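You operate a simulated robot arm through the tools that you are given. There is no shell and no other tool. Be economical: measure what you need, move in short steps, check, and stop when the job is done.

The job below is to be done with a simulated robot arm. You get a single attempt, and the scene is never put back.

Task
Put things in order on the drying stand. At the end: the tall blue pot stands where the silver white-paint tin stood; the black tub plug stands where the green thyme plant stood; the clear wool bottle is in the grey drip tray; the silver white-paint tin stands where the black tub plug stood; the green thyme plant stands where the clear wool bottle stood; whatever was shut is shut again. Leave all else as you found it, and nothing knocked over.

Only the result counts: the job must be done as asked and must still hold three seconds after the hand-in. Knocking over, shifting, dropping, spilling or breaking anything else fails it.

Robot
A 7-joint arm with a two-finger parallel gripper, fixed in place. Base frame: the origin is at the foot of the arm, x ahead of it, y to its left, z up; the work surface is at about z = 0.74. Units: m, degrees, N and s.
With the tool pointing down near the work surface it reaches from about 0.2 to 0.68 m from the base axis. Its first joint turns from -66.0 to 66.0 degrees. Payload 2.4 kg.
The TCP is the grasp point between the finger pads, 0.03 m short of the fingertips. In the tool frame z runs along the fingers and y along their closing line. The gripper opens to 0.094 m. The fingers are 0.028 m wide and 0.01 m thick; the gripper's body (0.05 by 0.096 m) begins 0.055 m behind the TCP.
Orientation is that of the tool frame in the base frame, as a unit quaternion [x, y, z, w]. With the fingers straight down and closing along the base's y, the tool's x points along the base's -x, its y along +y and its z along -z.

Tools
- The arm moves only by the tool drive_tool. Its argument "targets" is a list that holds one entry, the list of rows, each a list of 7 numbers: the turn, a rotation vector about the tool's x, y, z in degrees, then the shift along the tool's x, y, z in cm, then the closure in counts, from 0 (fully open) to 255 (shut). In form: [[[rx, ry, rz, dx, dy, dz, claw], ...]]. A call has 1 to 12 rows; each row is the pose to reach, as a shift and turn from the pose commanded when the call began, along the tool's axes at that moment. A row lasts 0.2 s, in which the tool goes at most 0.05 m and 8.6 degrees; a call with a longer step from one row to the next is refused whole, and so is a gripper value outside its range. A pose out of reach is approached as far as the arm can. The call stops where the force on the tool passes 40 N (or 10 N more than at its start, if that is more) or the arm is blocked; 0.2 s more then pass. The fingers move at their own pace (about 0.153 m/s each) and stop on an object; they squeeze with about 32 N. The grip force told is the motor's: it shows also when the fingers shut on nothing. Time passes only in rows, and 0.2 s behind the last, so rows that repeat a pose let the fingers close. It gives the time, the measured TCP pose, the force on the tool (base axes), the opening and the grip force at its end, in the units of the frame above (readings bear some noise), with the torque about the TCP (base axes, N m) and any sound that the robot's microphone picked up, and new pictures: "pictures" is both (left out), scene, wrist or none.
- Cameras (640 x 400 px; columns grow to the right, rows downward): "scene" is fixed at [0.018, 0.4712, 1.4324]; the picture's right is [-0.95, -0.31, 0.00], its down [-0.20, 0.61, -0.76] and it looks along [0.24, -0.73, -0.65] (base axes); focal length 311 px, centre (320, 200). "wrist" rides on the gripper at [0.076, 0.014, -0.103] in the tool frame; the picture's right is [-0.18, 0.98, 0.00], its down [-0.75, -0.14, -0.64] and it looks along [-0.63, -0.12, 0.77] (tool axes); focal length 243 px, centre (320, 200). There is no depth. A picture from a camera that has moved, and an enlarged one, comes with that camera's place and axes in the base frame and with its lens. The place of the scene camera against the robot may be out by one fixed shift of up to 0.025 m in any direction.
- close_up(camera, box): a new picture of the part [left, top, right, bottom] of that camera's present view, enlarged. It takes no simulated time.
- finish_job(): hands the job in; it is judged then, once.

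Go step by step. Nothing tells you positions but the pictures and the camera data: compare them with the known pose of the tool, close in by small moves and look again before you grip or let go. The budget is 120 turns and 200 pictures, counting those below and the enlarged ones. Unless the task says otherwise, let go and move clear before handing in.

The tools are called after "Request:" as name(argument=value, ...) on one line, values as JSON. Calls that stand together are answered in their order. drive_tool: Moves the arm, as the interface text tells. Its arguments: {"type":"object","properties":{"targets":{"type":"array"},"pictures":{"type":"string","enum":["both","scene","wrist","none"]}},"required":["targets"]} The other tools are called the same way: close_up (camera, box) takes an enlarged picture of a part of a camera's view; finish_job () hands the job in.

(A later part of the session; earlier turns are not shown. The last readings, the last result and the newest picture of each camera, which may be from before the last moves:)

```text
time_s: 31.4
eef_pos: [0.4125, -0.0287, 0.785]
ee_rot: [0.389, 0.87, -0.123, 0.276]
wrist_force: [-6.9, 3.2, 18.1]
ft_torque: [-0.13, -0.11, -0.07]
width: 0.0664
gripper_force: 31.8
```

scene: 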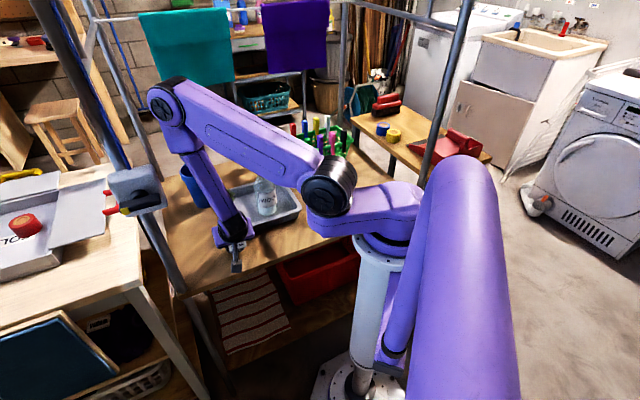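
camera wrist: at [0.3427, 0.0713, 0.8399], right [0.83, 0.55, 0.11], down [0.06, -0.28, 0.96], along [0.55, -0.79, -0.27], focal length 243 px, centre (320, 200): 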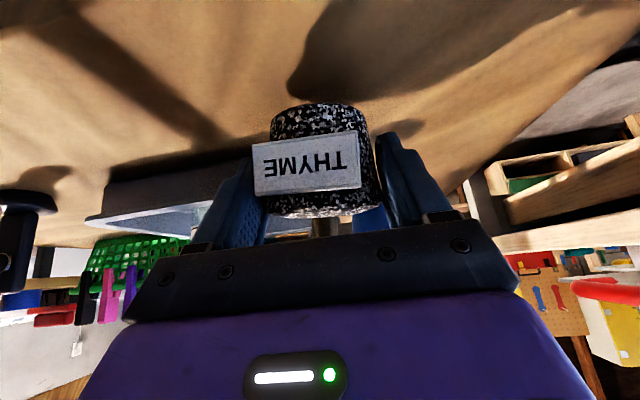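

Touchdown. I release and retreat along the approach line.

Request:
drive_tool(targets=[[[0, 0, 0, -0.03, 0, -0.05, 180], [0, 0, 0, -0.03, 0, -0.05, 10], [0, 0, 0, -0.03, 0, -0.05, 10], [0, 0, 0, 0, 0, -2.5, 10], [0, 0, 0, 0, 0, -6, 10], [0, 0, 0, 0, 0, -10, 0], [0, 0, 0, 0, 0, -14, 0], [0, 0, 0, 0, 0, -18, 0], [0, 0, 0, 0, 0, -18, 0]]], pictures="both")

```text
time_s: 33.4
eef_pos: [0.345, 0.0511, 0.9329]
ee_rot: [0.387, 0.872, -0.122, 0.274]
wrist_force: [-0.5, -0.4, -1.2]
ft_torque: [-0.01, 0.03, 0.01]
width: 0.0939
gripper_force: 0.1
out of reach, approached as far as the arm can: row 8, 9
camera wrist: at [0.2746, 0.1496, 0.973], right [0.83, 0.55, 0.1], down [0.06, -0.28, 0.96], along [0.55, -0.79, -0.27], focal length 243 px, centre (320, 200)
```

scene: 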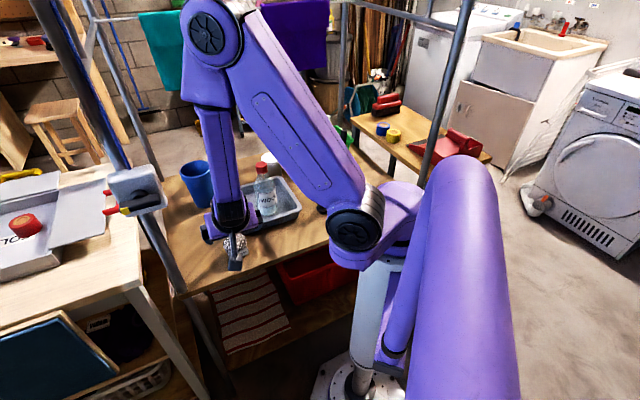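
wrist: 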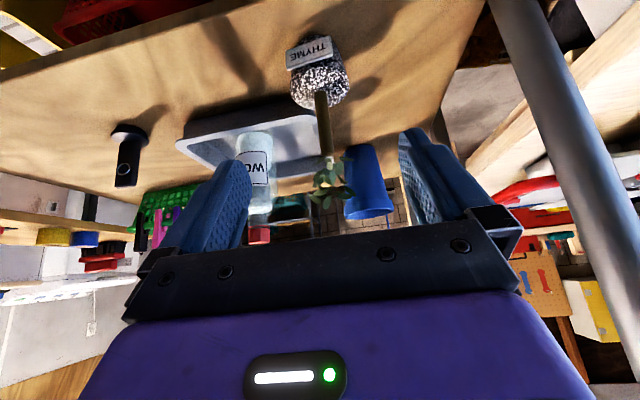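

The plant is standing. I return the tool to vertical while rising.

Request:
drive_tool(targets=[[[0, 0, 0, -2, 0, -2.9, 0], [0, 7, 0, -4, 0, -5.7, 0], [0, 14, 0, -5.2, 0, -7.4, 0], [0, 21, 0, -5.2, 0, -7.4, 0], [0, 28, 0, -5.2, 0, -7.4, 0], [0, 34.8, 0, -5.2, 0, -7.4, 0], [0, 34.8, 0, -5.2, 0, -7.4, 0]]], pictures="none")

```text
time_s: 35.0
eef_pos: [0.3506, 0.0498, 1.0246]
ee_rot: [0.406, 0.908, -0.042, 0.095]
wrist_force: [-0.7, 0.0, 0.4]
ft_torque: [-0.01, -0.01, 0.02]
width: 0.0941
gripper_force: 0.0
out of reach, approached as far as the arm can: row 5, 6, 7
```

Yaw needs to come back first. I turn toward yaw 0 while moving toward the middle.

Request:
drive_tool(targets=[[[-1.7, 0, -7.8, -0.9, -2, 0.2, 0], [-3.4, 0, -15.6, -1.8, -4, 0.4, 0], [-5.1, 0, -23.4, -2.7, -6, 0.6, 0], [-6.8, 0, -31.2, -3.7, -8, 0.8, 0], [-8.5, 0, -39, -4.6, -10, 1.0, 0], [-10.1, 0, -47, -5.5, -11.7, 1.2, 0], [-10.1, 0, -47, -5.5, -11.7, 1.2, 0]]], pictures="none")

Request:
drive_tool(targets=[[[0, 6, 0, 0, 0, 0, 0], [0, 12, 0, 0, 0, 0, 0], [0, 12, 0, 0, 0, 0, 0]]], pictures="wrist")

```text
time_s: 36.6
eef_pos: [0.3777, -0.0839, 0.985]
ee_rot: [0.004, 0.992, -0.048, 0.117]
wrist_force: [0.8, 3.5, -0.2]
ft_torque: [-0.29, 0.08, -0.07]
width: 0.0942
gripper_force: 0.0
out of reach, approached as far as the arm can: row 2, 3, 4, 5, 6, 7
```

```text
time_s: 37.4
eef_pos: [0.3706, -0.0812, 0.9703]
ee_rot: [0.004, 0.998, -0.059, 0.015]
wrist_force: [-0.6, -0.2, -0.4]
ft_torque: [-0.04, 0.01, 0.01]
width: 0.094
gripper_force: 0.0
out of reach, approached as far as the arm can: row 1, 2, 3
camera wrist: at [0.2913, -0.0558, 1.0683], right [0.2, 0.97, -0.11], down [0.73, -0.07, 0.68], along [0.65, -0.21, -0.73], focal length 243 px, centre (320, 200)
```

wrist: 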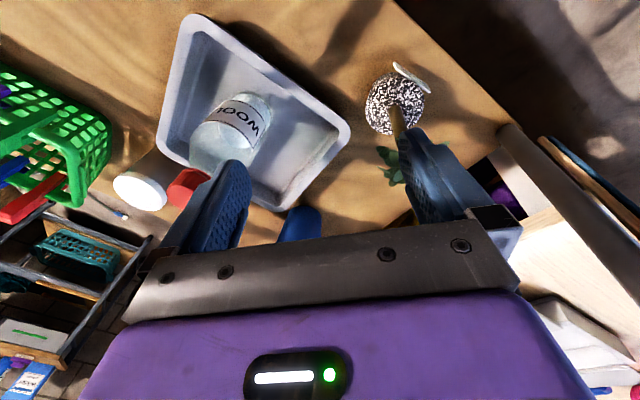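

The right finger is near the leaves, so I move away first: up, then back toward the base.

Request:
drive_tool(targets=[[[0, 0, 0, 1, -1, -3, 0], [0, 0, 0, 3, -3, -5, 0], [0, 0, 0, 6, -5, -5, 0], [0, 0, 0, 9, -7, -5, 0], [0, 0, 0, 9, -7, -5, 0]]], pictures="both")

```text
time_s: 38.6
eef_pos: [0.2984, -0.1493, 1.0049]
ee_rot: [0.005, 0.997, -0.073, 0.022]
wrist_force: [0.7, -0.5, 0.3]
ft_torque: [-0.01, -0.01, -0.02]
width: 0.0936
gripper_force: 0.0
out of reach, approached as far as the arm can: row 1, 2, 3, 4, 5
camera wrist: at [0.2165, -0.1187, 1.1017], right [0.2, 0.97, -0.14], down [0.72, -0.05, 0.69], along [0.66, -0.24, -0.71], focal length 243 px, centre (320, 200)
```

scene: 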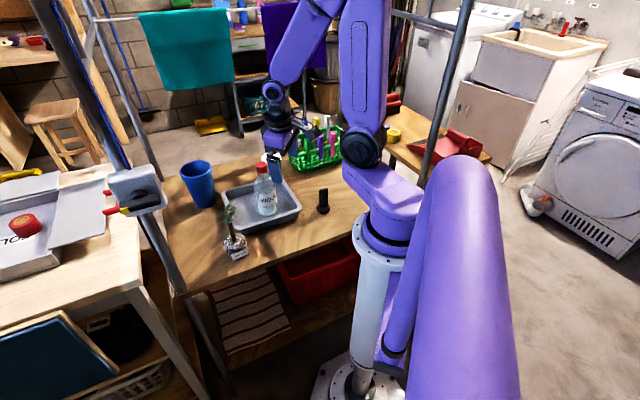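
wrist: 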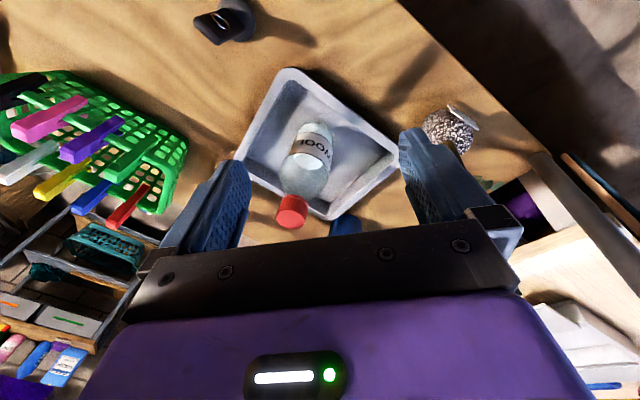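

The arm has taken another configuration with 8° of leftover roll. I straighten the tool.

Request:
drive_tool(targets=[[[-4, 1.2, 0, 0, 0, -1, 0], [-8.4, 2.5, 0, 0, 0, -1, 0], [-8.4, 2.5, 0, 0, 0, -1, 0]]], pictures="wrist")

```text
time_s: 39.4
eef_pos: [0.2973, -0.1478, 1.0056]
ee_rot: [0.005, 0.997, -0.073, 0.021]
wrist_force: [-0.1, -0.2, -0.2]
ft_torque: [-0.02, 0.0, -0.03]
width: 0.0941
gripper_force: 0.0
out of reach, approached as far as the arm can: row 1, 2, 3
camera wrist: at [0.2168, -0.1185, 1.1016], right [0.2, 0.97, -0.14], down [0.72, -0.05, 0.69], along [0.66, -0.24, -0.71], focal length 243 px, centre (320, 200)
```

wrist: 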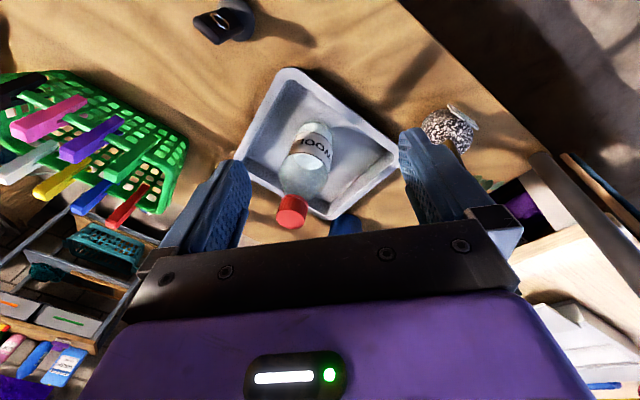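

It is stuck at a joint limit. I try moving back toward the start pose, where the arm was comfortable.

Request:
drive_tool(targets=[[[0, 0, 0, 1, -4, 0.2, 0], [0, 0, 0, 2, -8, 0.4, 0], [0, 0, 0, 3, -12, 0.7, 0], [0, 0, 0, 4, -16, 0.9, 0], [-4, 1, 0, 4, -17.5, 1, 0], [-8, 2.5, 0, 4, -17.5, 1, 0], [-8, 2.5, 0, 4, -17.5, 1, 0]]], pictures="wrist")

```text
time_s: 41.0
eef_pos: [0.2761, -0.1721, 0.9664]
ee_rot: [0.008, 0.998, -0.055, 0.008]
wrist_force: [0.1, 0.5, 0.0]
ft_torque: [-0.01, -0.03, 0.06]
width: 0.094
gripper_force: 0.2
out of reach, approached as far as the arm can: row 1, 2, 3, 4, 5, 6, 7
camera wrist: at [0.1978, -0.1469, 1.0651], right [0.2, 0.97, -0.1], down [0.74, -0.08, 0.67], along [0.64, -0.21, -0.74], focal length 243 px, centre (320, 200)
```

wrist: 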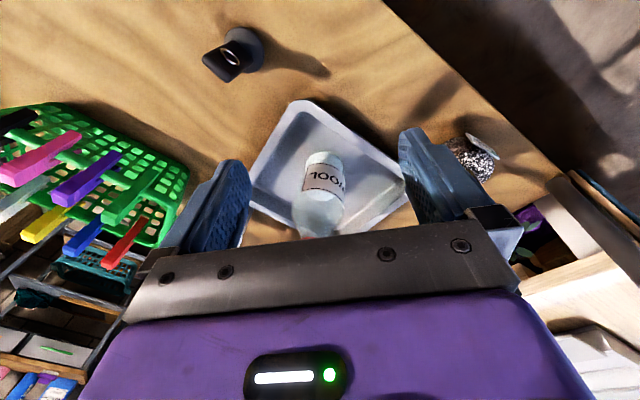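

Still stuck. I go up and forward, so that the extended arm unwinds the elbow.

Request:
drive_tool(targets=[[[0, 0, 0, 0, 0, -3, 0], [0, 0, 0, 0, 0, -6, 0], [0, 0, 0, -3, 0, -8, 0], [0, 0, 0, -6, 0, -8, 0], [0, 0, 0, -9, 0, -8, 0], [0, 0, 0, -9, 0, -8, 0]]], pictures="scene")

```text
time_s: 42.4
eef_pos: [0.3621, -0.1627, 1.019]
ee_rot: [0.009, 0.996, -0.087, 0.015]
wrist_force: [0.1, 0.1, -0.6]
ft_torque: [-0.01, 0.02, -0.01]
width: 0.0938
gripper_force: 0.1
out of reach, approached as far as the arm can: row 1, 2, 3, 4, 5, 6
```

scene: 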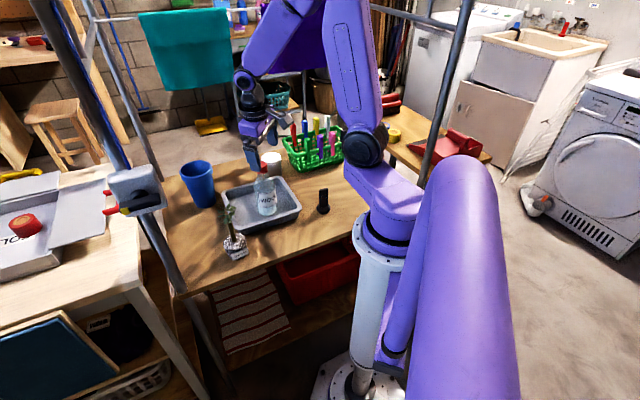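

I test whether yawing the tool negative frees the arm.

Request:
drive_tool(targets=[[[0, 0, 8, 0, 0, 0, 0], [0, 0, 16, 0, 0, 0, 0], [0, 0, 24, 0, 0, 0, 0], [0, 0, 32, 0, 0, 0, 0], [0, 0, 32, 0, 0, 0, 0]]], pictures="none")

```text
time_s: 43.6
eef_pos: [0.3606, -0.1623, 1.0166]
ee_rot: [0.285, 0.954, -0.081, 0.039]
wrist_force: [-0.4, 1.2, -0.9]
ft_torque: [0.02, 0.0, 0.02]
width: 0.094
gripper_force: 0.1
```

Yawing frees it. Now I straighten the tilt at this yaw.

Request:
drive_tool(targets=[[[-3.8, 3.5, 0, 0, 0, 0, 0], [-7.6, 6.9, 0, 0, 0, 0, 0], [-7.6, 6.9, 0, 0, 0, 0, 0]]], pictures="scene")

```text
time_s: 44.4
eef_pos: [0.3615, -0.1623, 1.0164]
ee_rot: [0.284, 0.955, -0.08, 0.039]
wrist_force: [0.1, 0.3, 0.6]
ft_torque: [-0.02, -0.04, 0.0]
width: 0.0937
gripper_force: 0.0
out of reach, approached as far as the arm can: row 1, 2, 3
```

scene: 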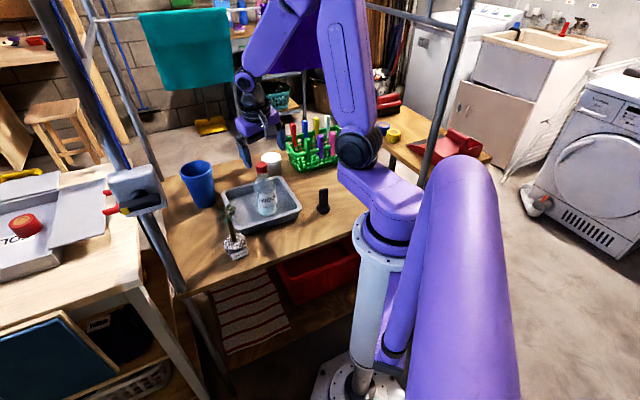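

I continue toward the earlier comfortable pose near (0.17,-0.29) with yaw about -61°.

Request:
drive_tool(targets=[[[0, 0, 7, 1.8, -4, 0, 0], [0, 0, 14, 3.6, -8, 0, 0], [0, 0, 21, 5.4, -12, 0, 0], [0, 0, 28, 7.2, -16, 0, 0], [0, 0, 28, 9, -20, 0, 0], [0, 0, 28, 9, -20, 0, 0]]], pictures="none")

Request:
drive_tool(targets=[[[0, 4, 0, 0, 0, 0, 0], [0, 8, 0, 0, 0, 0, 0], [0, 8, 0, 0, 0, 0, 0]]], pictures="scene")

```text
time_s: 45.8
eef_pos: [0.1991, -0.2909, 1.026]
ee_rot: [0.508, 0.855, -0.088, 0.06]
wrist_force: [0.3, 0.2, -0.4]
ft_torque: [-0.01, 0.02, 0.0]
width: 0.0938
gripper_force: 0.1
out of reach, approached as far as the arm can: row 4, 5, 6
```

```text
time_s: 46.6
eef_pos: [0.1958, -0.286, 0.984]
ee_rot: [0.509, 0.858, -0.064, -0.002]
wrist_force: [-0.5, 0.0, 0.1]
ft_torque: [-0.01, 0.02, 0.02]
width: 0.094
gripper_force: 0.1
out of reach, approached as far as the arm can: row 1, 2, 3
```

scene: 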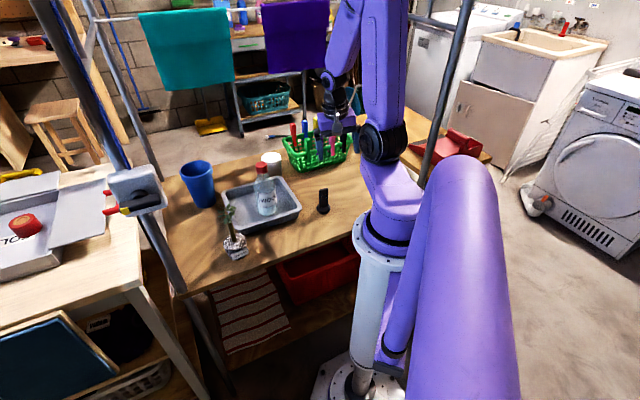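

I redo the outward tilt, which swung the elbow left before. It also takes out the roll.

Request:
drive_tool(targets=[[[0, -8, 0, 0, 0, -1, 0], [0, -16, 0, 0, 0, -2, 0], [-1.5, -24, 0, 0, 0, -3, 0], [-3, -32, 0, 0, 0, -3, 0], [-4.5, -38, 0, 0, 0, -3, 0], [-6, -42, 0, 0, 0, -3, 0], [-6, -42, 0, 0, 0, -3, 0]]], pictures="scene")

```text
time_s: 48.2
eef_pos: [0.2959, -0.3349, 1.0765]
ee_rot: [0.453, 0.803, -0.198, 0.332]
wrist_force: [0.2, -0.8, 0.2]
ft_torque: [0.0, 0.05, 0.0]
width: 0.0941
gripper_force: 0.1
out of reach, approached as far as the arm can: row 1, 2, 3, 4, 5, 6, 7
```

scene: 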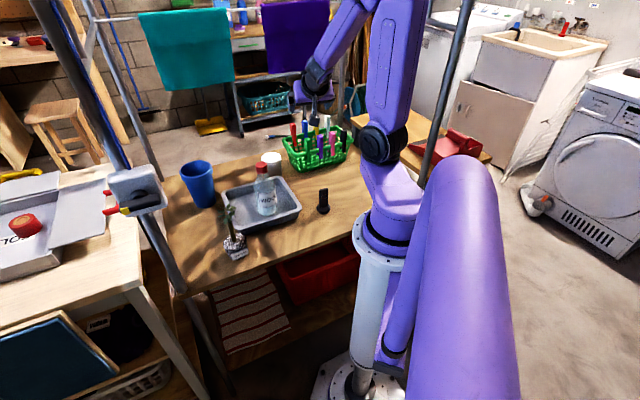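

The elbow still sits at the first joint's limit. I carry the tool, tilted as it is, high up toward +x/+y so that joint 1 has to turn back.

Request:
drive_tool(targets=[[[0, 0, 0, 1.5, 3.6, -1.5, 0], [0, 0, 0, 3, 7.2, -3, 0], [0, 0, 0, 4.5, 10.8, -4.5, 0], [0, 0, 0, 6, 14.4, -6, 0], [0, 0, 0, 7.5, 18, -7.5, 0], [0, 0, 0, 8.9, 21.6, -9, 0], [0, 0, 0, 8.9, 21.6, -9, 0]]], pictures="scene")

```text
time_s: 49.8
eef_pos: [0.4138, -0.11, 1.0695]
ee_rot: [0.452, 0.804, -0.199, 0.332]
wrist_force: [0.1, 1.2, 0.0]
ft_torque: [-0.01, 0.02, -0.03]
width: 0.0938
gripper_force: 0.1
```

scene: 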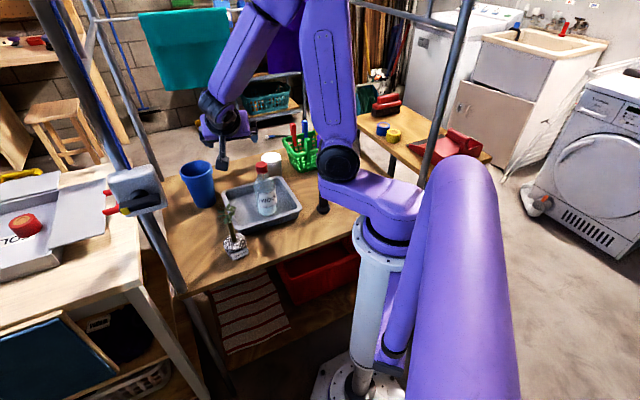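

Freed. Now I rotate straight back to vertical at yaw 0 in nine small steps.

Request:
drive_tool(targets=[[[-2.7, 4.5, -6.2, 0, 0, 0, 0], [-5.4, 9, -12.3, 0, 0, 0, 0], [-8.1, 13.6, -18.5, 0, 0, 0, 0], [-10.8, 18.1, -24.7, 0, 0, 0, 0], [-13.5, 22.6, -30.8, 0, 0, 0, 0], [-16.3, 27.1, -37, 0, 0, 0, 0], [-19, 31.7, -43.2, 0, 0, 0, 0], [-21.7, 36.2, -49.3, 0, 0, 0, 0], [-24.4, 40.7, -55.5, 0, 0, 0, 0], [-24.4, 40.7, -55.5, 0, 0, 0, 0]]], pictures="both")

```text
time_s: 52.0
eef_pos: [0.3973, -0.1036, 0.9992]
ee_rot: [-0.001, 0.997, -0.079, 0.014]
wrist_force: [-0.3, -0.2, -0.9]
ft_torque: [0.02, -0.04, 0.0]
width: 0.0938
gripper_force: 0.0
out of reach, approached as far as the arm can: row 7, 8, 9, 10
camera wrist: at [0.3167, -0.0749, 1.0967], right [0.19, 0.97, -0.15], down [0.73, -0.03, 0.68], along [0.65, -0.24, -0.72], focal length 243 px, centre (320, 200)
```

scene: 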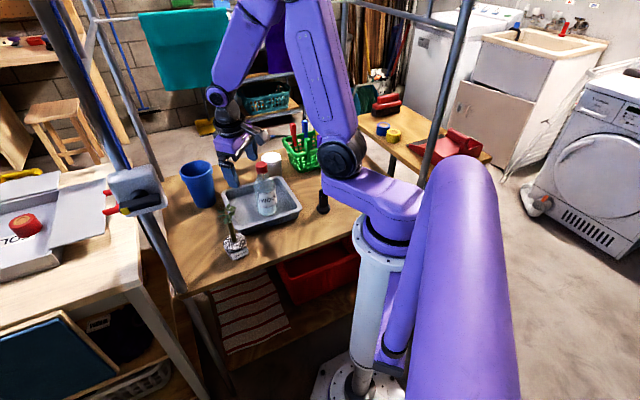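
wrist: 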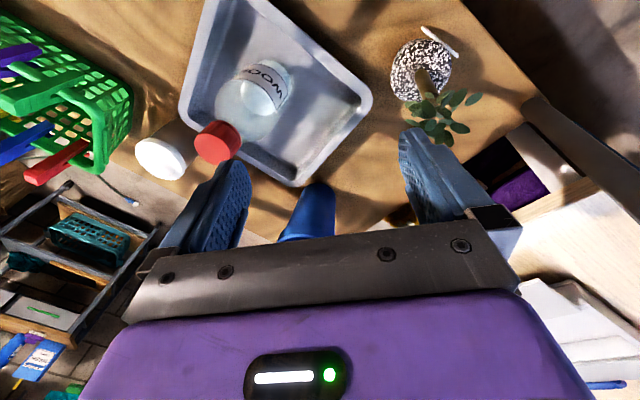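

This still hits a limit near yaw 0, probably because the wrist has wound up. A more negative yaw serves equally well for the remaining grasps, so I turn there and then straighten.

Request:
drive_tool(targets=[[[0, 0, 8, 0, 0, -1, 0], [0, 0, 16, 0, 0, -2, 0], [0, 0, 24, 0, 0, -3, 0], [0, 0, 32, 0, 0, -3, 0], [0, 0, 40, 0, 0, -3, 0], [0, 0, 48, 0, 0, -3, 0], [0, 0, 48, 0, 0, -3, 0]]], pictures="none")

Request:
drive_tool(targets=[[[-2.5, 3.9, 0, 0, 0, 0, 0], [-4.9, 7.8, 0, 0, 0, 0, 0], [-4.9, 7.8, 0, 0, 0, 0, 0]]], pictures="scene")

```text
time_s: 53.6
eef_pos: [0.3577, -0.0869, 1.0206]
ee_rot: [0.407, 0.909, -0.071, 0.049]
wrist_force: [0.4, 0.0, 0.3]
ft_torque: [0.05, 0.01, -0.02]
width: 0.0939
gripper_force: 0.2
out of reach, approached as far as the arm can: row 2, 3, 4, 5, 6, 7
```

```text
time_s: 54.4
eef_pos: [0.3566, -0.0875, 1.02]
ee_rot: [0.406, 0.91, -0.071, 0.05]
wrist_force: [-0.6, 0.0, -0.3]
ft_torque: [-0.02, -0.02, -0.01]
width: 0.0938
gripper_force: 0.0
out of reach, approached as far as the arm can: row 1, 2, 3
```

scene: 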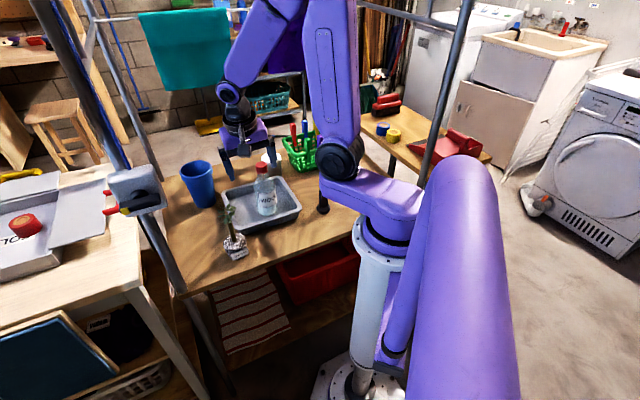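

The tool stays about 10° short of vertical, leaning toward -y. I try higher and further out, then straighten there.

Request:
drive_tool(targets=[[[0, 0, 0, -1, 0, -4, 0], [0, 0, 0, -4, 0, -7, 0], [0, 0, 0, -7, 0, -10, 0], [0, 0, 0, -10, 0, -12, 0], [0, 0, 0, -14, 0, -12, 0], [-2.5, 3.9, 0, -14, 0, -12, 0], [-4.9, 7.8, 0, -14, 0, -12, 0], [-4.9, 7.8, 0, -14, 0, -12, 0]]], pictures="scene")

```text
time_s: 56.2
eef_pos: [0.4355, -0.1669, 1.1302]
ee_rot: [0.404, 0.905, -0.109, 0.073]
wrist_force: [1.0, 0.1, 0.4]
ft_torque: [0.02, -0.01, 0.03]
width: 0.0941
gripper_force: 0.1
out of reach, approached as far as the arm can: row 1, 2, 3, 4, 5, 6, 7, 8
```

scene: 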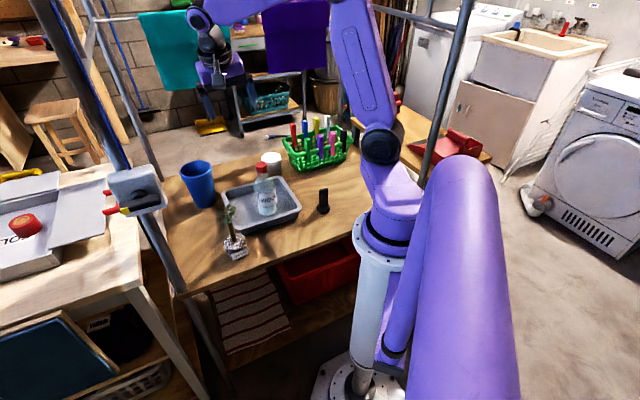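

Higher is worse, so lower should be better. I descend over the free table area near (0.30,-0.10) and straighten there.

Request:
drive_tool(targets=[[[0, 0, 0, 4, -0.5, 2, 0], [0, 0, 0, 8, -1, 4, 0], [0, 0, 0, 12, -1.5, 6, 0], [0, 0, 0, 16, -2, 9, 0], [0, 0, 0, 18.8, -2.5, 12, 0], [0, 0, 0, 18.8, -2.5, 16, 0], [0, 0, 0, 18.8, -2.5, 19.9, 0], [0, 0, 0, 18.8, -2.5, 19.9, 0]]], pictures="both")

```text
refused: row 4 steps farther than a row can; nothing moved
```

Request:
drive_tool(targets=[[[0, 0, 0, 4, -0.5, 2, 0], [0, 0, 0, 8, -1, 4, 0], [0, 0, 0, 12, -1.5, 6, 0], [0, 0, 0, 16, -2, 8, 0], [0, 0, 0, 18.8, -2.5, 12, 0], [0, 0, 0, 18.8, -2.5, 16, 0], [0, 0, 0, 18.8, -2.5, 19.9, 0], [0, 0, 0, 18.8, -2.5, 19.9, 0]]], pictures="both")

```text
time_s: 58.0
eef_pos: [0.3048, -0.0981, 0.9033]
ee_rot: [0.404, 0.905, -0.109, 0.074]
wrist_force: [0.0, 1.1, 0.2]
ft_torque: [0.0, -0.01, 0.03]
width: 0.0939
gripper_force: 0.1
camera wrist: at [0.2601, -0.0085, 0.9833], right [0.86, 0.51, -0.1], down [0.37, -0.47, 0.8], along [0.36, -0.72, -0.59], focal length 243 px, centre (320, 200)
```

scene: 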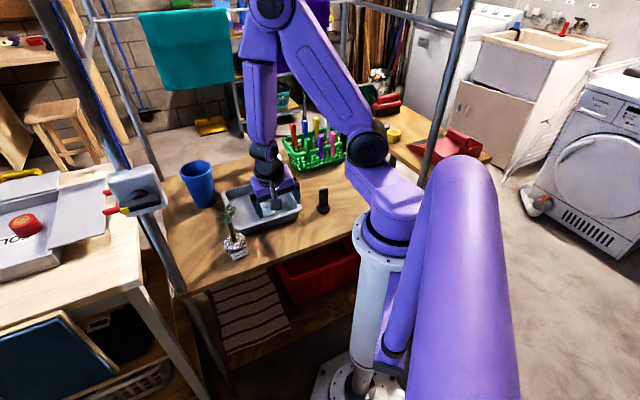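
wrist: 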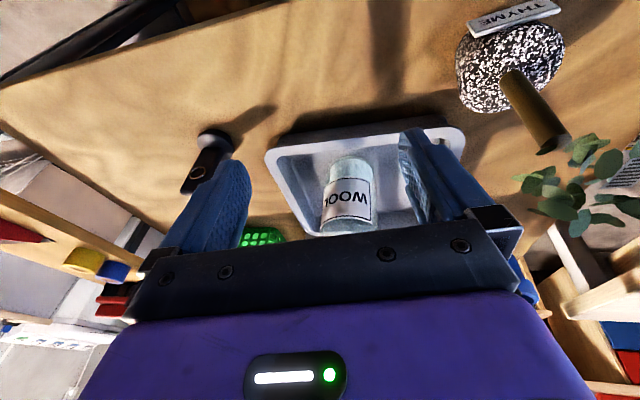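

Reachable here. Now I straighten.

Request:
drive_tool(targets=[[[-4, 6.4, 0, 0, 0, 0, 0], [-8, 12.9, 0, 0, 0, 0, 0], [-8, 12.9, 0, 0, 0, 0, 0]]], pictures="scene")

```text
time_s: 58.8
eef_pos: [0.3015, -0.0987, 0.894]
ee_rot: [0.407, 0.913, -0.008, 0.004]
wrist_force: [0.1, -0.4, 0.1]
ft_torque: [0.0, -0.03, -0.01]
width: 0.0938
gripper_force: 0.0
out of reach, approached as far as the arm can: row 2, 3
```

scene: 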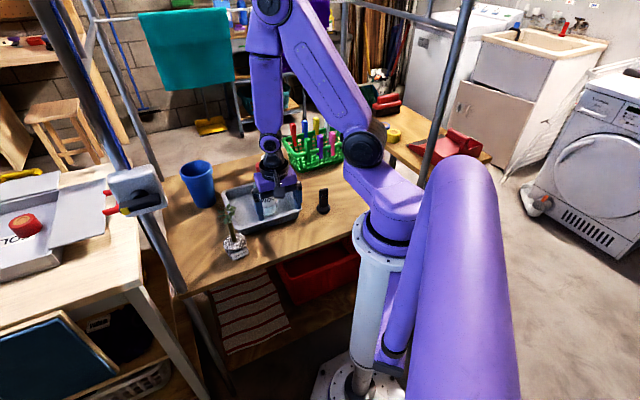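

Nearly vertical at z 0.89, and lower heights suit this posture. I move low toward the plug for a closer look.

Request:
drive_tool(targets=[[[0, 0, 0, 0.4, -3, 1, 0], [0, 0, 0, 0.8, -6, 1, 0], [0, 0, 0, 1.2, -9, 1, 0], [0, 0, 0, 1.5, -12, 1, 0], [0, 0, 0, 1.5, -12, 1, 0]]], pictures="both")

Request:
close_up(camera="scene", box=[270, 150, 370, 230])

```text
time_s: 60.0
eef_pos: [0.2599, -0.1798, 0.8749]
ee_rot: [0.408, 0.913, 0.002, -0.002]
wrist_force: [0.0, 0.4, 0.5]
ft_torque: [-0.02, 0.02, -0.01]
width: 0.0941
gripper_force: 0.1
out of reach, approached as far as the arm can: row 2, 3, 4, 5
camera wrist: at [0.2194, -0.1156, 0.9777], right [0.85, 0.52, 0.0], down [0.4, -0.66, 0.64], along [0.33, -0.54, -0.77], focal length 243 px, centre (320, 200)
```

scene: 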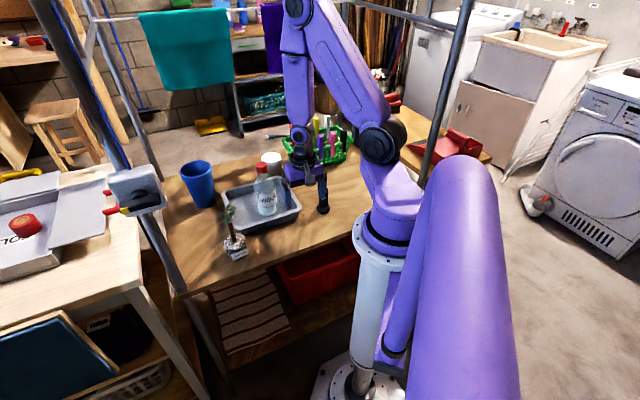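
wrist: 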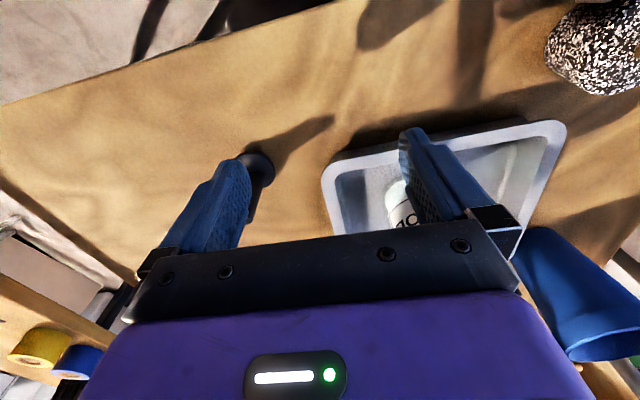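

```text
5.00 times, centred on (320, 190) of scene
camera zoom: at [0.018, 0.4712, 1.4324], right [-0.95, -0.31, 0.0], down [-0.2, 0.61, -0.76], along [0.24, -0.73, -0.65], focal length 1557 px, centre (320, 250)
```

zoom: 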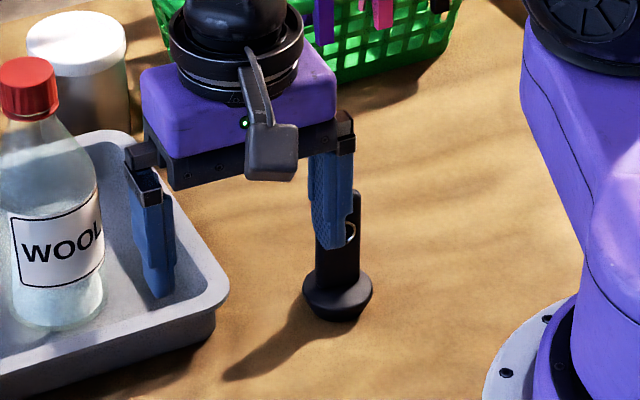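

Still constrained. I yaw back to 0 here at low height, moving slightly forward, to see whether the wrist and elbow free up.

Request:
drive_tool(targets=[[[0, 0, -8, -1, 1, 0, 0], [0, 0, -16, -2, 2, 0, 0], [0, 0, -24, -2, 3, 0, 0], [0, 0, -32, -2, 4, 0, 0], [0, 0, -40, -2, 5, 0, 0], [0, 0, -48, -2, 6, 0, 0], [0, 0, -48, -2, 6, 0, 0]]], pictures="scene")

```text
time_s: 61.6
eef_pos: [0.3156, -0.1497, 0.8775]
ee_rot: [0.001, 1.0, 0.003, 0.0]
wrist_force: [0.8, -0.1, 0.2]
ft_torque: [0.03, -0.02, -0.02]
width: 0.0939
gripper_force: 0.0
out of reach, approached as far as the arm can: row 6, 7
```

scene: 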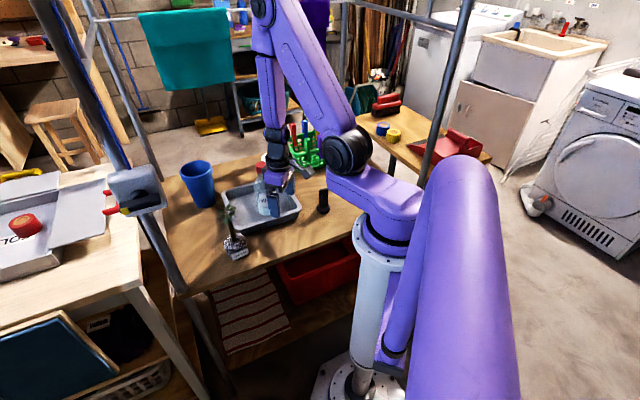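

Good: vertical, yaw 0, elbow back. I test raising.

Request:
drive_tool(targets=[[[0, 0, 0, 0, 0, -3, 0], [0, 0, 0, 0, 0, -6, 0], [0, 0, 0, 0, 0, -9, 0], [0, 0, 0, 0, 0, -12, 0], [0, 0, 0, 0, 0, -12, 0]]], pictures="both")

```text
time_s: 62.8
eef_pos: [0.3207, -0.1547, 1.0002]
ee_rot: [0.001, 1.0, 0.001, -0.002]
wrist_force: [0.8, 0.3, 0.5]
ft_torque: [0.0, -0.01, 0.02]
width: 0.0939
gripper_force: 0.1
out of reach, approached as far as the arm can: row 1
camera wrist: at [0.2443, -0.1411, 1.1021], right [0.19, 0.98, 0.0], down [0.76, -0.14, 0.64], along [0.63, -0.12, -0.77], focal length 243 px, centre (320, 200)
```

scene: 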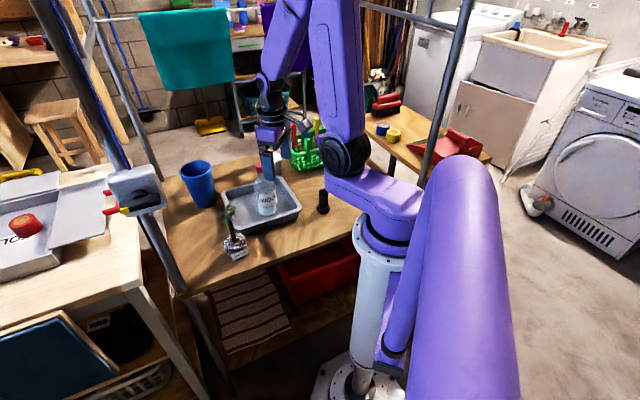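
wrist: 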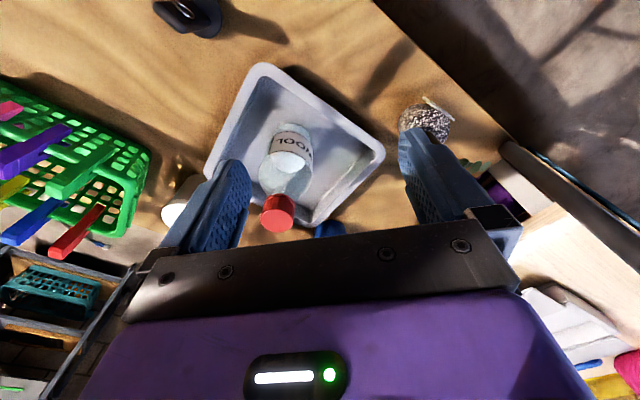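

The arm is back to normal. The plant sits at about (0.413,-0.026), within a centimetre of the bottle's old spot. Next I go over the plug.

Request:
drive_tool(targets=[[[0, 0, 0, 2, -3, 0, 0], [0, 0, 0, 4, -6, 0, 0], [0, 0, 0, 6, -9, 0, 0], [0, 0, 0, 8, -12, 1, 0], [0, 0, 0, 8, -12.5, 3, 0], [0, 0, 0, 8, -12.5, 3, 0]]], pictures="both")

Request:
close_up(camera="wrist", box=[220, 0, 480, 180])

```text
time_s: 64.2
eef_pos: [0.2429, -0.2806, 0.9692]
ee_rot: [0.002, 1.0, 0.001, -0.001]
wrist_force: [0.0, -1.0, -0.5]
ft_torque: [0.02, 0.03, -0.01]
width: 0.094
gripper_force: 0.1
camera wrist: at [0.1659, -0.266, 1.0718], right [0.19, 0.98, 0.0], down [0.75, -0.14, 0.64], along [0.63, -0.12, -0.77], focal length 243 px, centre (320, 200)
```

scene: 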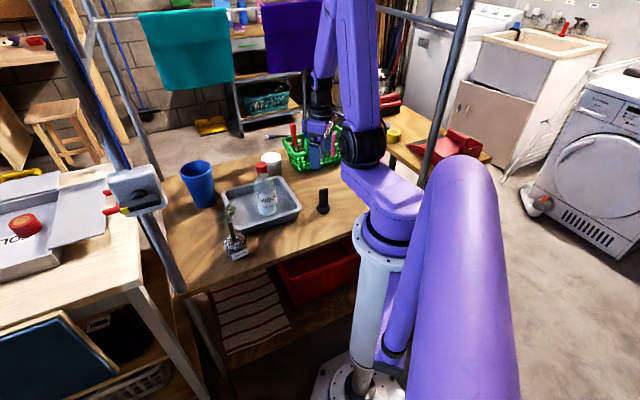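
wrist: 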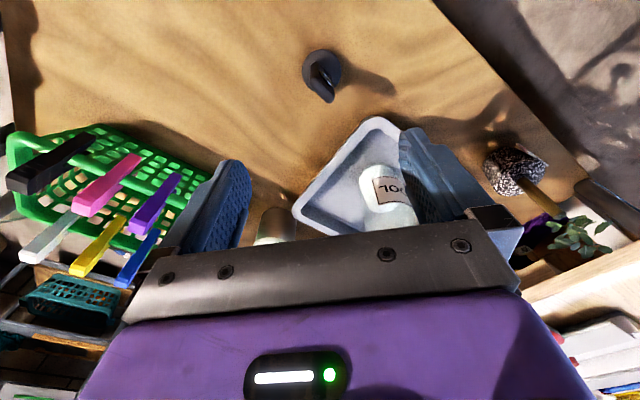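

```text
2.22 times, centred on (350, 90) of wrist
camera zoom: at [0.1659, -0.266, 1.0718], right [0.19, 0.98, 0.0], down [0.75, -0.14, 0.64], along [0.63, -0.12, -0.77], focal length 539 px, centre (253, 444)
```

zoom: 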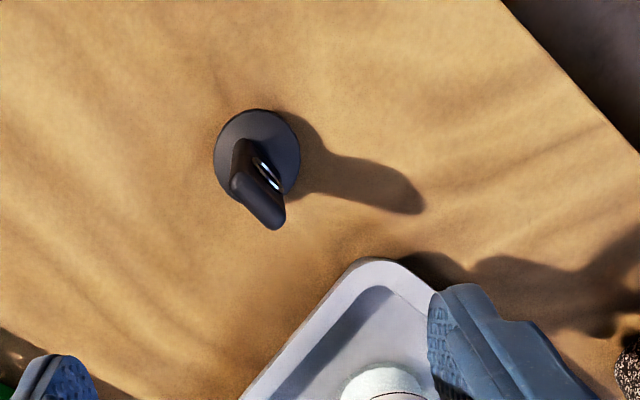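

The plug is at about (0.235,-0.277). Its flat handle's width runs at 44°, so I yaw -46° to close across it.

Request:
drive_tool(targets=[[[0, 0, 8, 0.7, 0.3, 0, 0], [0, 0, 16, 0.7, 0.3, 0, 0], [0, 0, 24, 0.7, 0.3, 0, 0], [0, 0, 32, 0.7, 0.3, 0, 0], [0, 0, 40, 0.7, 0.3, 0, 0], [0, 0, 46, 0.7, 0.3, 0, 0], [0, 0, 46, 0.7, 0.3, 4, 0], [0, 0, 46, 0.7, 0.3, 7, 0], [0, 0, 46, 0.7, 0.3, 7, 0]]], pictures="both")

Request:
close_up(camera="wrist", box=[200, 80, 460, 260])

```text
time_s: 66.2
eef_pos: [0.2324, -0.2734, 0.9004]
ee_rot: [0.391, 0.921, 0.0, -0.001]
wrist_force: [0.1, -0.2, -0.1]
ft_torque: [0.0, 0.02, 0.01]
width: 0.0944
gripper_force: 0.1
camera wrist: at [0.1898, -0.2101, 1.0024], right [0.84, 0.55, 0.0], down [0.42, -0.64, 0.64], along [0.35, -0.54, -0.77], focal length 243 px, centre (320, 200)
```

scene: 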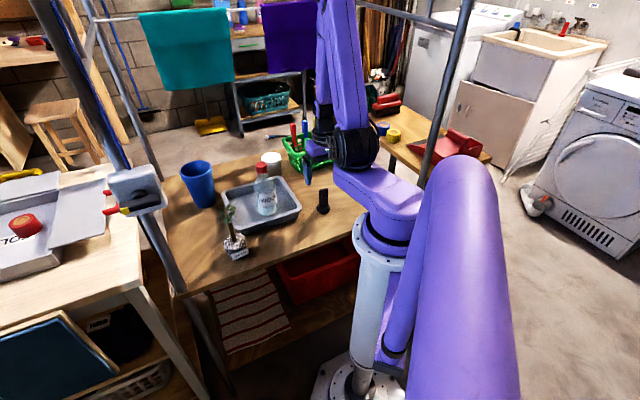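
wrist: 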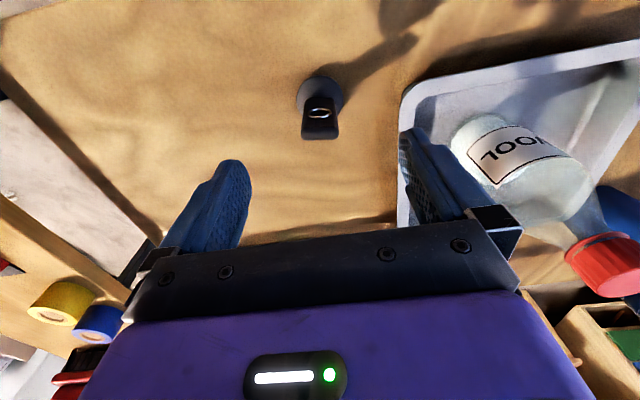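

```text
2.22 times, centred on (330, 170) of wrist
camera zoom: at [0.1898, -0.2101, 1.0024], right [0.84, 0.55, 0.0], down [0.42, -0.64, 0.64], along [0.35, -0.54, -0.77], focal length 539 px, centre (298, 267)
```

zoom: 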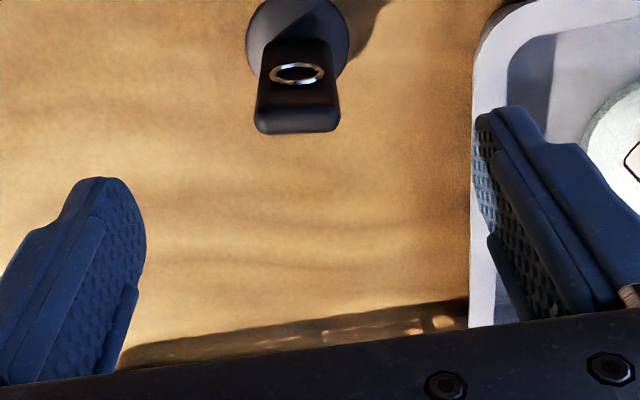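

The handle lines up with the fingers, its top near z 0.83. I descend to TCP 0.81 and close.

Request:
drive_tool(targets=[[[0, 0, 0, 0, 0, 3, 0], [0, 0, 0, 0, 0, 6, 0], [0, 0, 0, 0, 0, 8.8, 0], [0, 0, 0, 0, 0, 8.8, 0], [0, 0, 0, 0, 0, 8.8, 150], [0, 0, 0, 0, 0, 8.8, 255], [0, 0, 0, 0, 0, 8.8, 255]]], pictures="wrist")

```text
time_s: 67.8
eef_pos: [0.2319, -0.275, 0.8101]
ee_rot: [0.391, 0.92, 0.0, -0.001]
wrist_force: [-0.2, 0.0, 0.8]
ft_torque: [-0.02, 0.0, -0.01]
width: 0.0302
gripper_force: 32.3
camera wrist: at [0.189, -0.2121, 0.913], right [0.84, 0.55, 0.0], down [0.42, -0.64, 0.64], along [0.35, -0.54, -0.77], focal length 243 px, centre (320, 200)
```

wrist: 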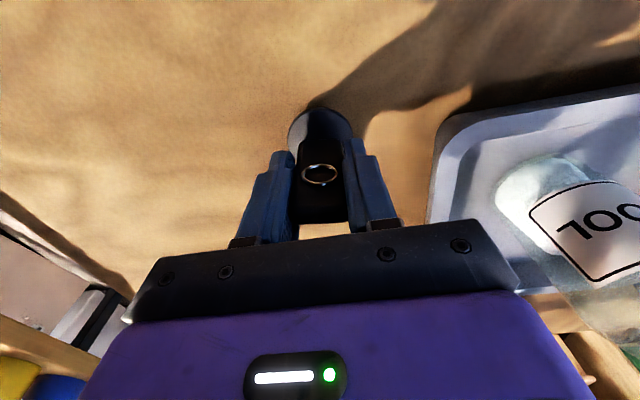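

Gripped at 30 mm. I lift 3 cm and carry the plug to the plant's old spot at (0.235,-0.422).

Request:
drive_tool(targets=[[[0, 0, 0, 0, 0, -1.5, 255], [0, 0, 0, 0, 0, -3.5, 255], [0, 0, 0, -2.7, -2.5, -3.5, 255], [0, 0, 0, -5.4, -5, -3.5, 255], [0, 0, 0, -8.1, -7.5, -3.5, 255], [0, 0, 0, -10.8, -10, -3.5, 255], [0, 0, 0, -10.8, -10, -3.5, 255]]], pictures="both")

```text
time_s: 69.4
eef_pos: [0.2355, -0.4247, 0.8439]
ee_rot: [0.392, 0.92, 0.0, 0.0]
wrist_force: [0.4, -0.1, -0.4]
ft_torque: [0.0, -0.02, -0.01]
width: 0.03
gripper_force: 32.2
camera wrist: at [0.1932, -0.3607, 0.9469], right [0.84, 0.55, 0.0], down [0.42, -0.64, 0.64], along [0.35, -0.54, -0.77], focal length 243 px, centre (320, 200)
```

scene: 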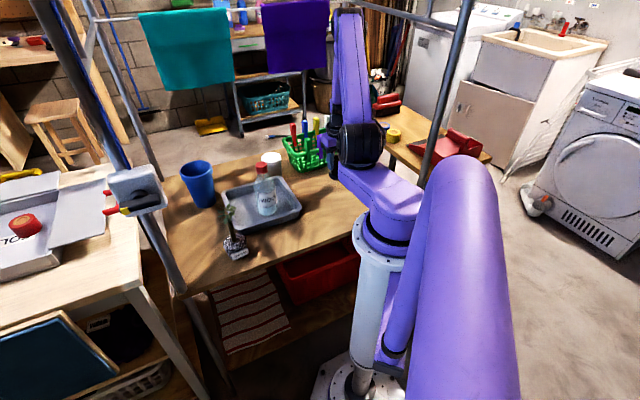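
wrist: 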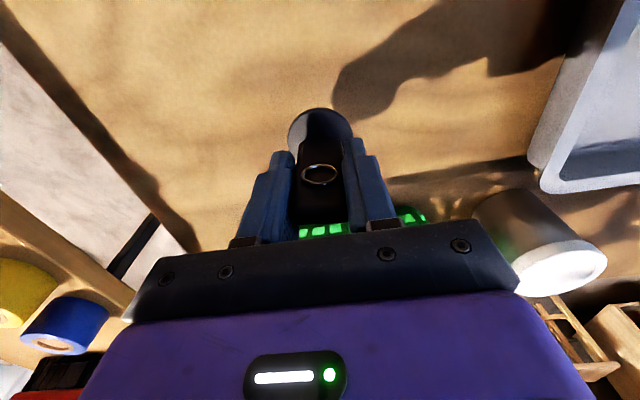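

The plug came along and is over the plant's old place. I lower 3.5 cm, the last bit gently.

Request:
drive_tool(targets=[[[0, 0, 0, 0, 0, 2, 255], [0, 0, 0, 0, 0, 3, 255], [0, 0, 0, 0, 0, 3.3, 255], [0, 0, 0, 0, 0, 3.5, 255], [0, 0, 0, 0, 0, 3.5, 255]]], pictures="none")

```text
time_s: 70.6
eef_pos: [0.2363, -0.4236, 0.8096]
ee_rot: [0.392, 0.92, 0.0, 0.0]
wrist_force: [-0.2, 0.4, -0.6]
ft_torque: [-0.01, 0.01, 0.02]
width: 0.03
gripper_force: 32.2
```

Request:
drive_tool(targets=[[[0, 0, 0, 0, 0, 0.1, 255], [0, 0, 0, 0, 0, 0.15, 255], [0, 0, 0, 0, 0, 0.1, 190], [0, 0, 0, 0, 0, 0.1, 0], [0, 0, 0, 0, 0, 0.1, 0], [0, 0, 0, 0, 0, -4, 0], [0, 0, 0, 0, 0, -8, 0], [0, 0, 0, 0, 0, -12, 0], [0, 0, 0, 0, 0, -12, 0]]], pictures="both")

```text
time_s: 72.6
eef_pos: [0.2379, -0.4212, 0.9322]
ee_rot: [0.391, 0.92, 0.001, -0.001]
wrist_force: [0.7, -0.5, 0.0]
ft_torque: [-0.02, 0.03, 0.01]
width: 0.0941
gripper_force: 0.1
camera wrist: at [0.1946, -0.3564, 1.035], right [0.84, 0.55, 0.0], down [0.42, -0.64, 0.64], along [0.35, -0.54, -0.77], focal length 243 px, centre (320, 200)
```

scene: 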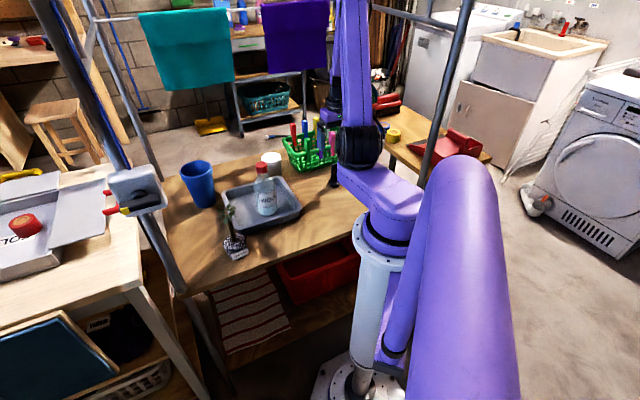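
wrist: 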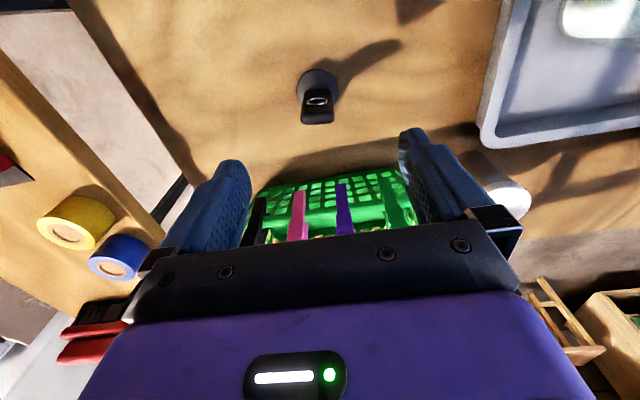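

The plug stands in the plant's place. Next I go to a viewing pose in front of the tin, turning yaw to about -20°.

Request:
drive_tool(targets=[[[0, 0, -6, -0.8, 3.5, -3, 0], [0, 0, -12, -1.6, 7, -3.5, 0], [0, 0, -18, -2.4, 10.5, -4, 0], [0, 0, -26, -3.2, 14, -4, 0], [0, 0, -26, -3.3, 15.2, -4, 0], [0, 0, -26, -3.3, 15.2, -4, 0]]], pictures="both")

```text
time_s: 74.0
eef_pos: [0.3674, -0.3408, 0.9729]
ee_rot: [0.174, 0.985, 0.0, -0.001]
wrist_force: [-0.4, 0.4, 0.2]
ft_torque: [0.03, 0.0, 0.0]
width: 0.0943
gripper_force: 0.1
camera wrist: at [0.2998, -0.301, 1.075], right [0.51, 0.86, 0.0], down [0.66, -0.39, 0.64], along [0.55, -0.33, -0.77], focal length 243 px, centre (320, 200)
```

scene: 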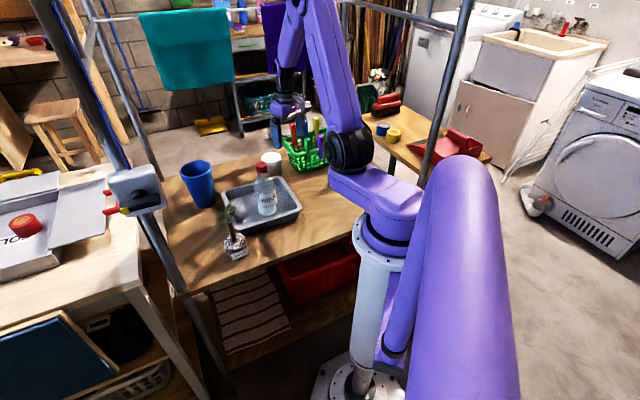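
wrist: 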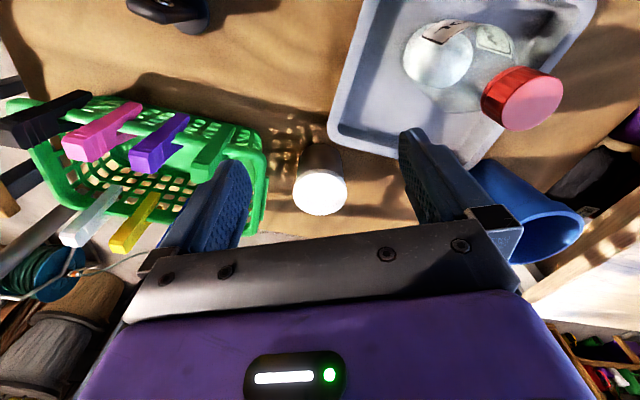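

The tin is triangulated at about (0.476,-0.408), top near z 0.81. I move over it with the tips above the lid.

Request:
drive_tool(targets=[[[0, 0, 0, -4, -0.8, 0, 0], [0, 0, 0, -8, -1.6, 1, 0], [0, 0, 0, -12, -2.4, 3, 0], [0, 0, 0, -12.5, -2.6, 6, 0], [0, 0, 0, -12.5, -2.6, 9, 0], [0, 0, 0, -12.5, -2.6, 9, 0]]], pictures="both")

Request:
close_up(camera="scene", box=[210, 110, 340, 200])

```text
time_s: 75.4
eef_pos: [0.4755, -0.4067, 0.8799]
ee_rot: [0.174, 0.985, 0.001, -0.002]
wrist_force: [-0.8, 0.1, -0.5]
ft_torque: [0.0, -0.01, -0.01]
width: 0.094
gripper_force: 0.1
camera wrist: at [0.4082, -0.3676, 0.9832], right [0.51, 0.86, 0.0], down [0.66, -0.39, 0.64], along [0.55, -0.33, -0.77], focal length 243 px, centre (320, 200)
```

scene: 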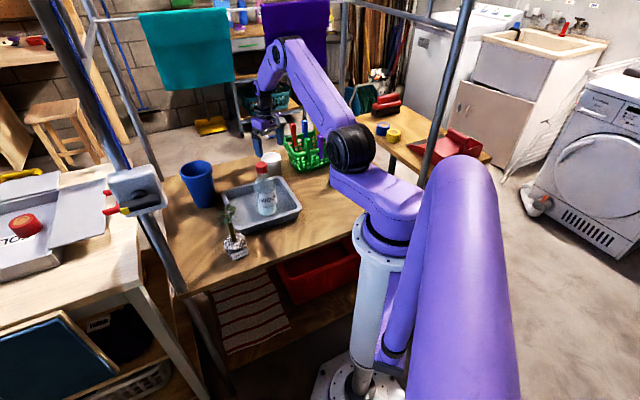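
wrist: 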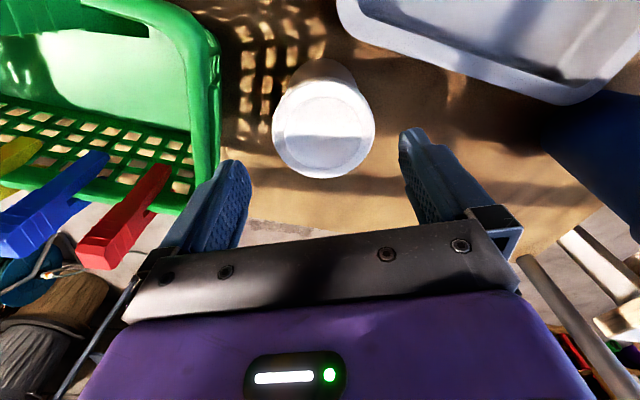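

```text
4.44 times, centred on (275, 155) of scene
camera zoom: at [0.018, 0.4712, 1.4324], right [-0.95, -0.31, 0.0], down [-0.2, 0.61, -0.76], along [0.24, -0.73, -0.65], focal length 1384 px, centre (520, 400)
```

zoom: 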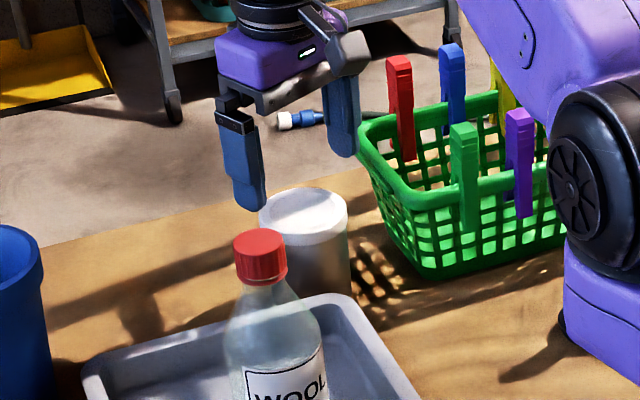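

The tin is centred between the fingers and the basket rim is about 1.5 cm clear. I descend to TCP 0.787.

Request:
drive_tool(targets=[[[0, 0, 0, 0.3, 0.1, 2.5, 0], [0, 0, 0, 0.3, 0.1, 4.5, 0], [0, 0, 0, 0.3, 0.1, 6.5, 0], [0, 0, 0, 0.3, 0.1, 8.5, 0], [0, 0, 0, 0.3, 0.1, 9.3, 0], [0, 0, 0, 0.3, 0.1, 9.3, 0]]], pictures="wrist")

```text
time_s: 76.8
eef_pos: [0.4738, -0.4058, 0.7866]
ee_rot: [0.174, 0.985, 0.001, -0.001]
wrist_force: [-0.2, -0.2, -0.5]
ft_torque: [-0.01, 0.01, 0.01]
width: 0.094
gripper_force: 0.1
camera wrist: at [0.4063, -0.3678, 0.8895], right [0.51, 0.86, 0.0], down [0.66, -0.39, 0.64], along [0.55, -0.33, -0.77], focal length 243 px, centre (320, 200)
```

wrist: 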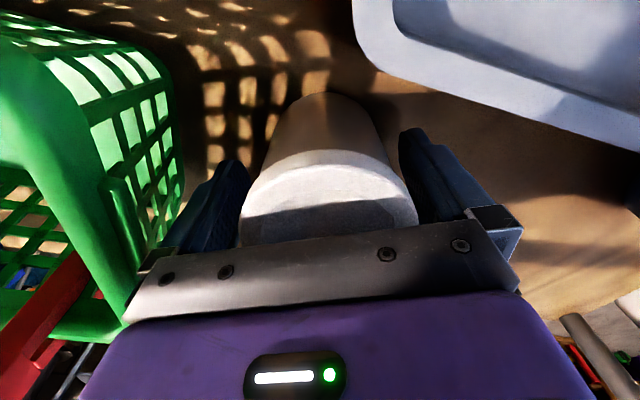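

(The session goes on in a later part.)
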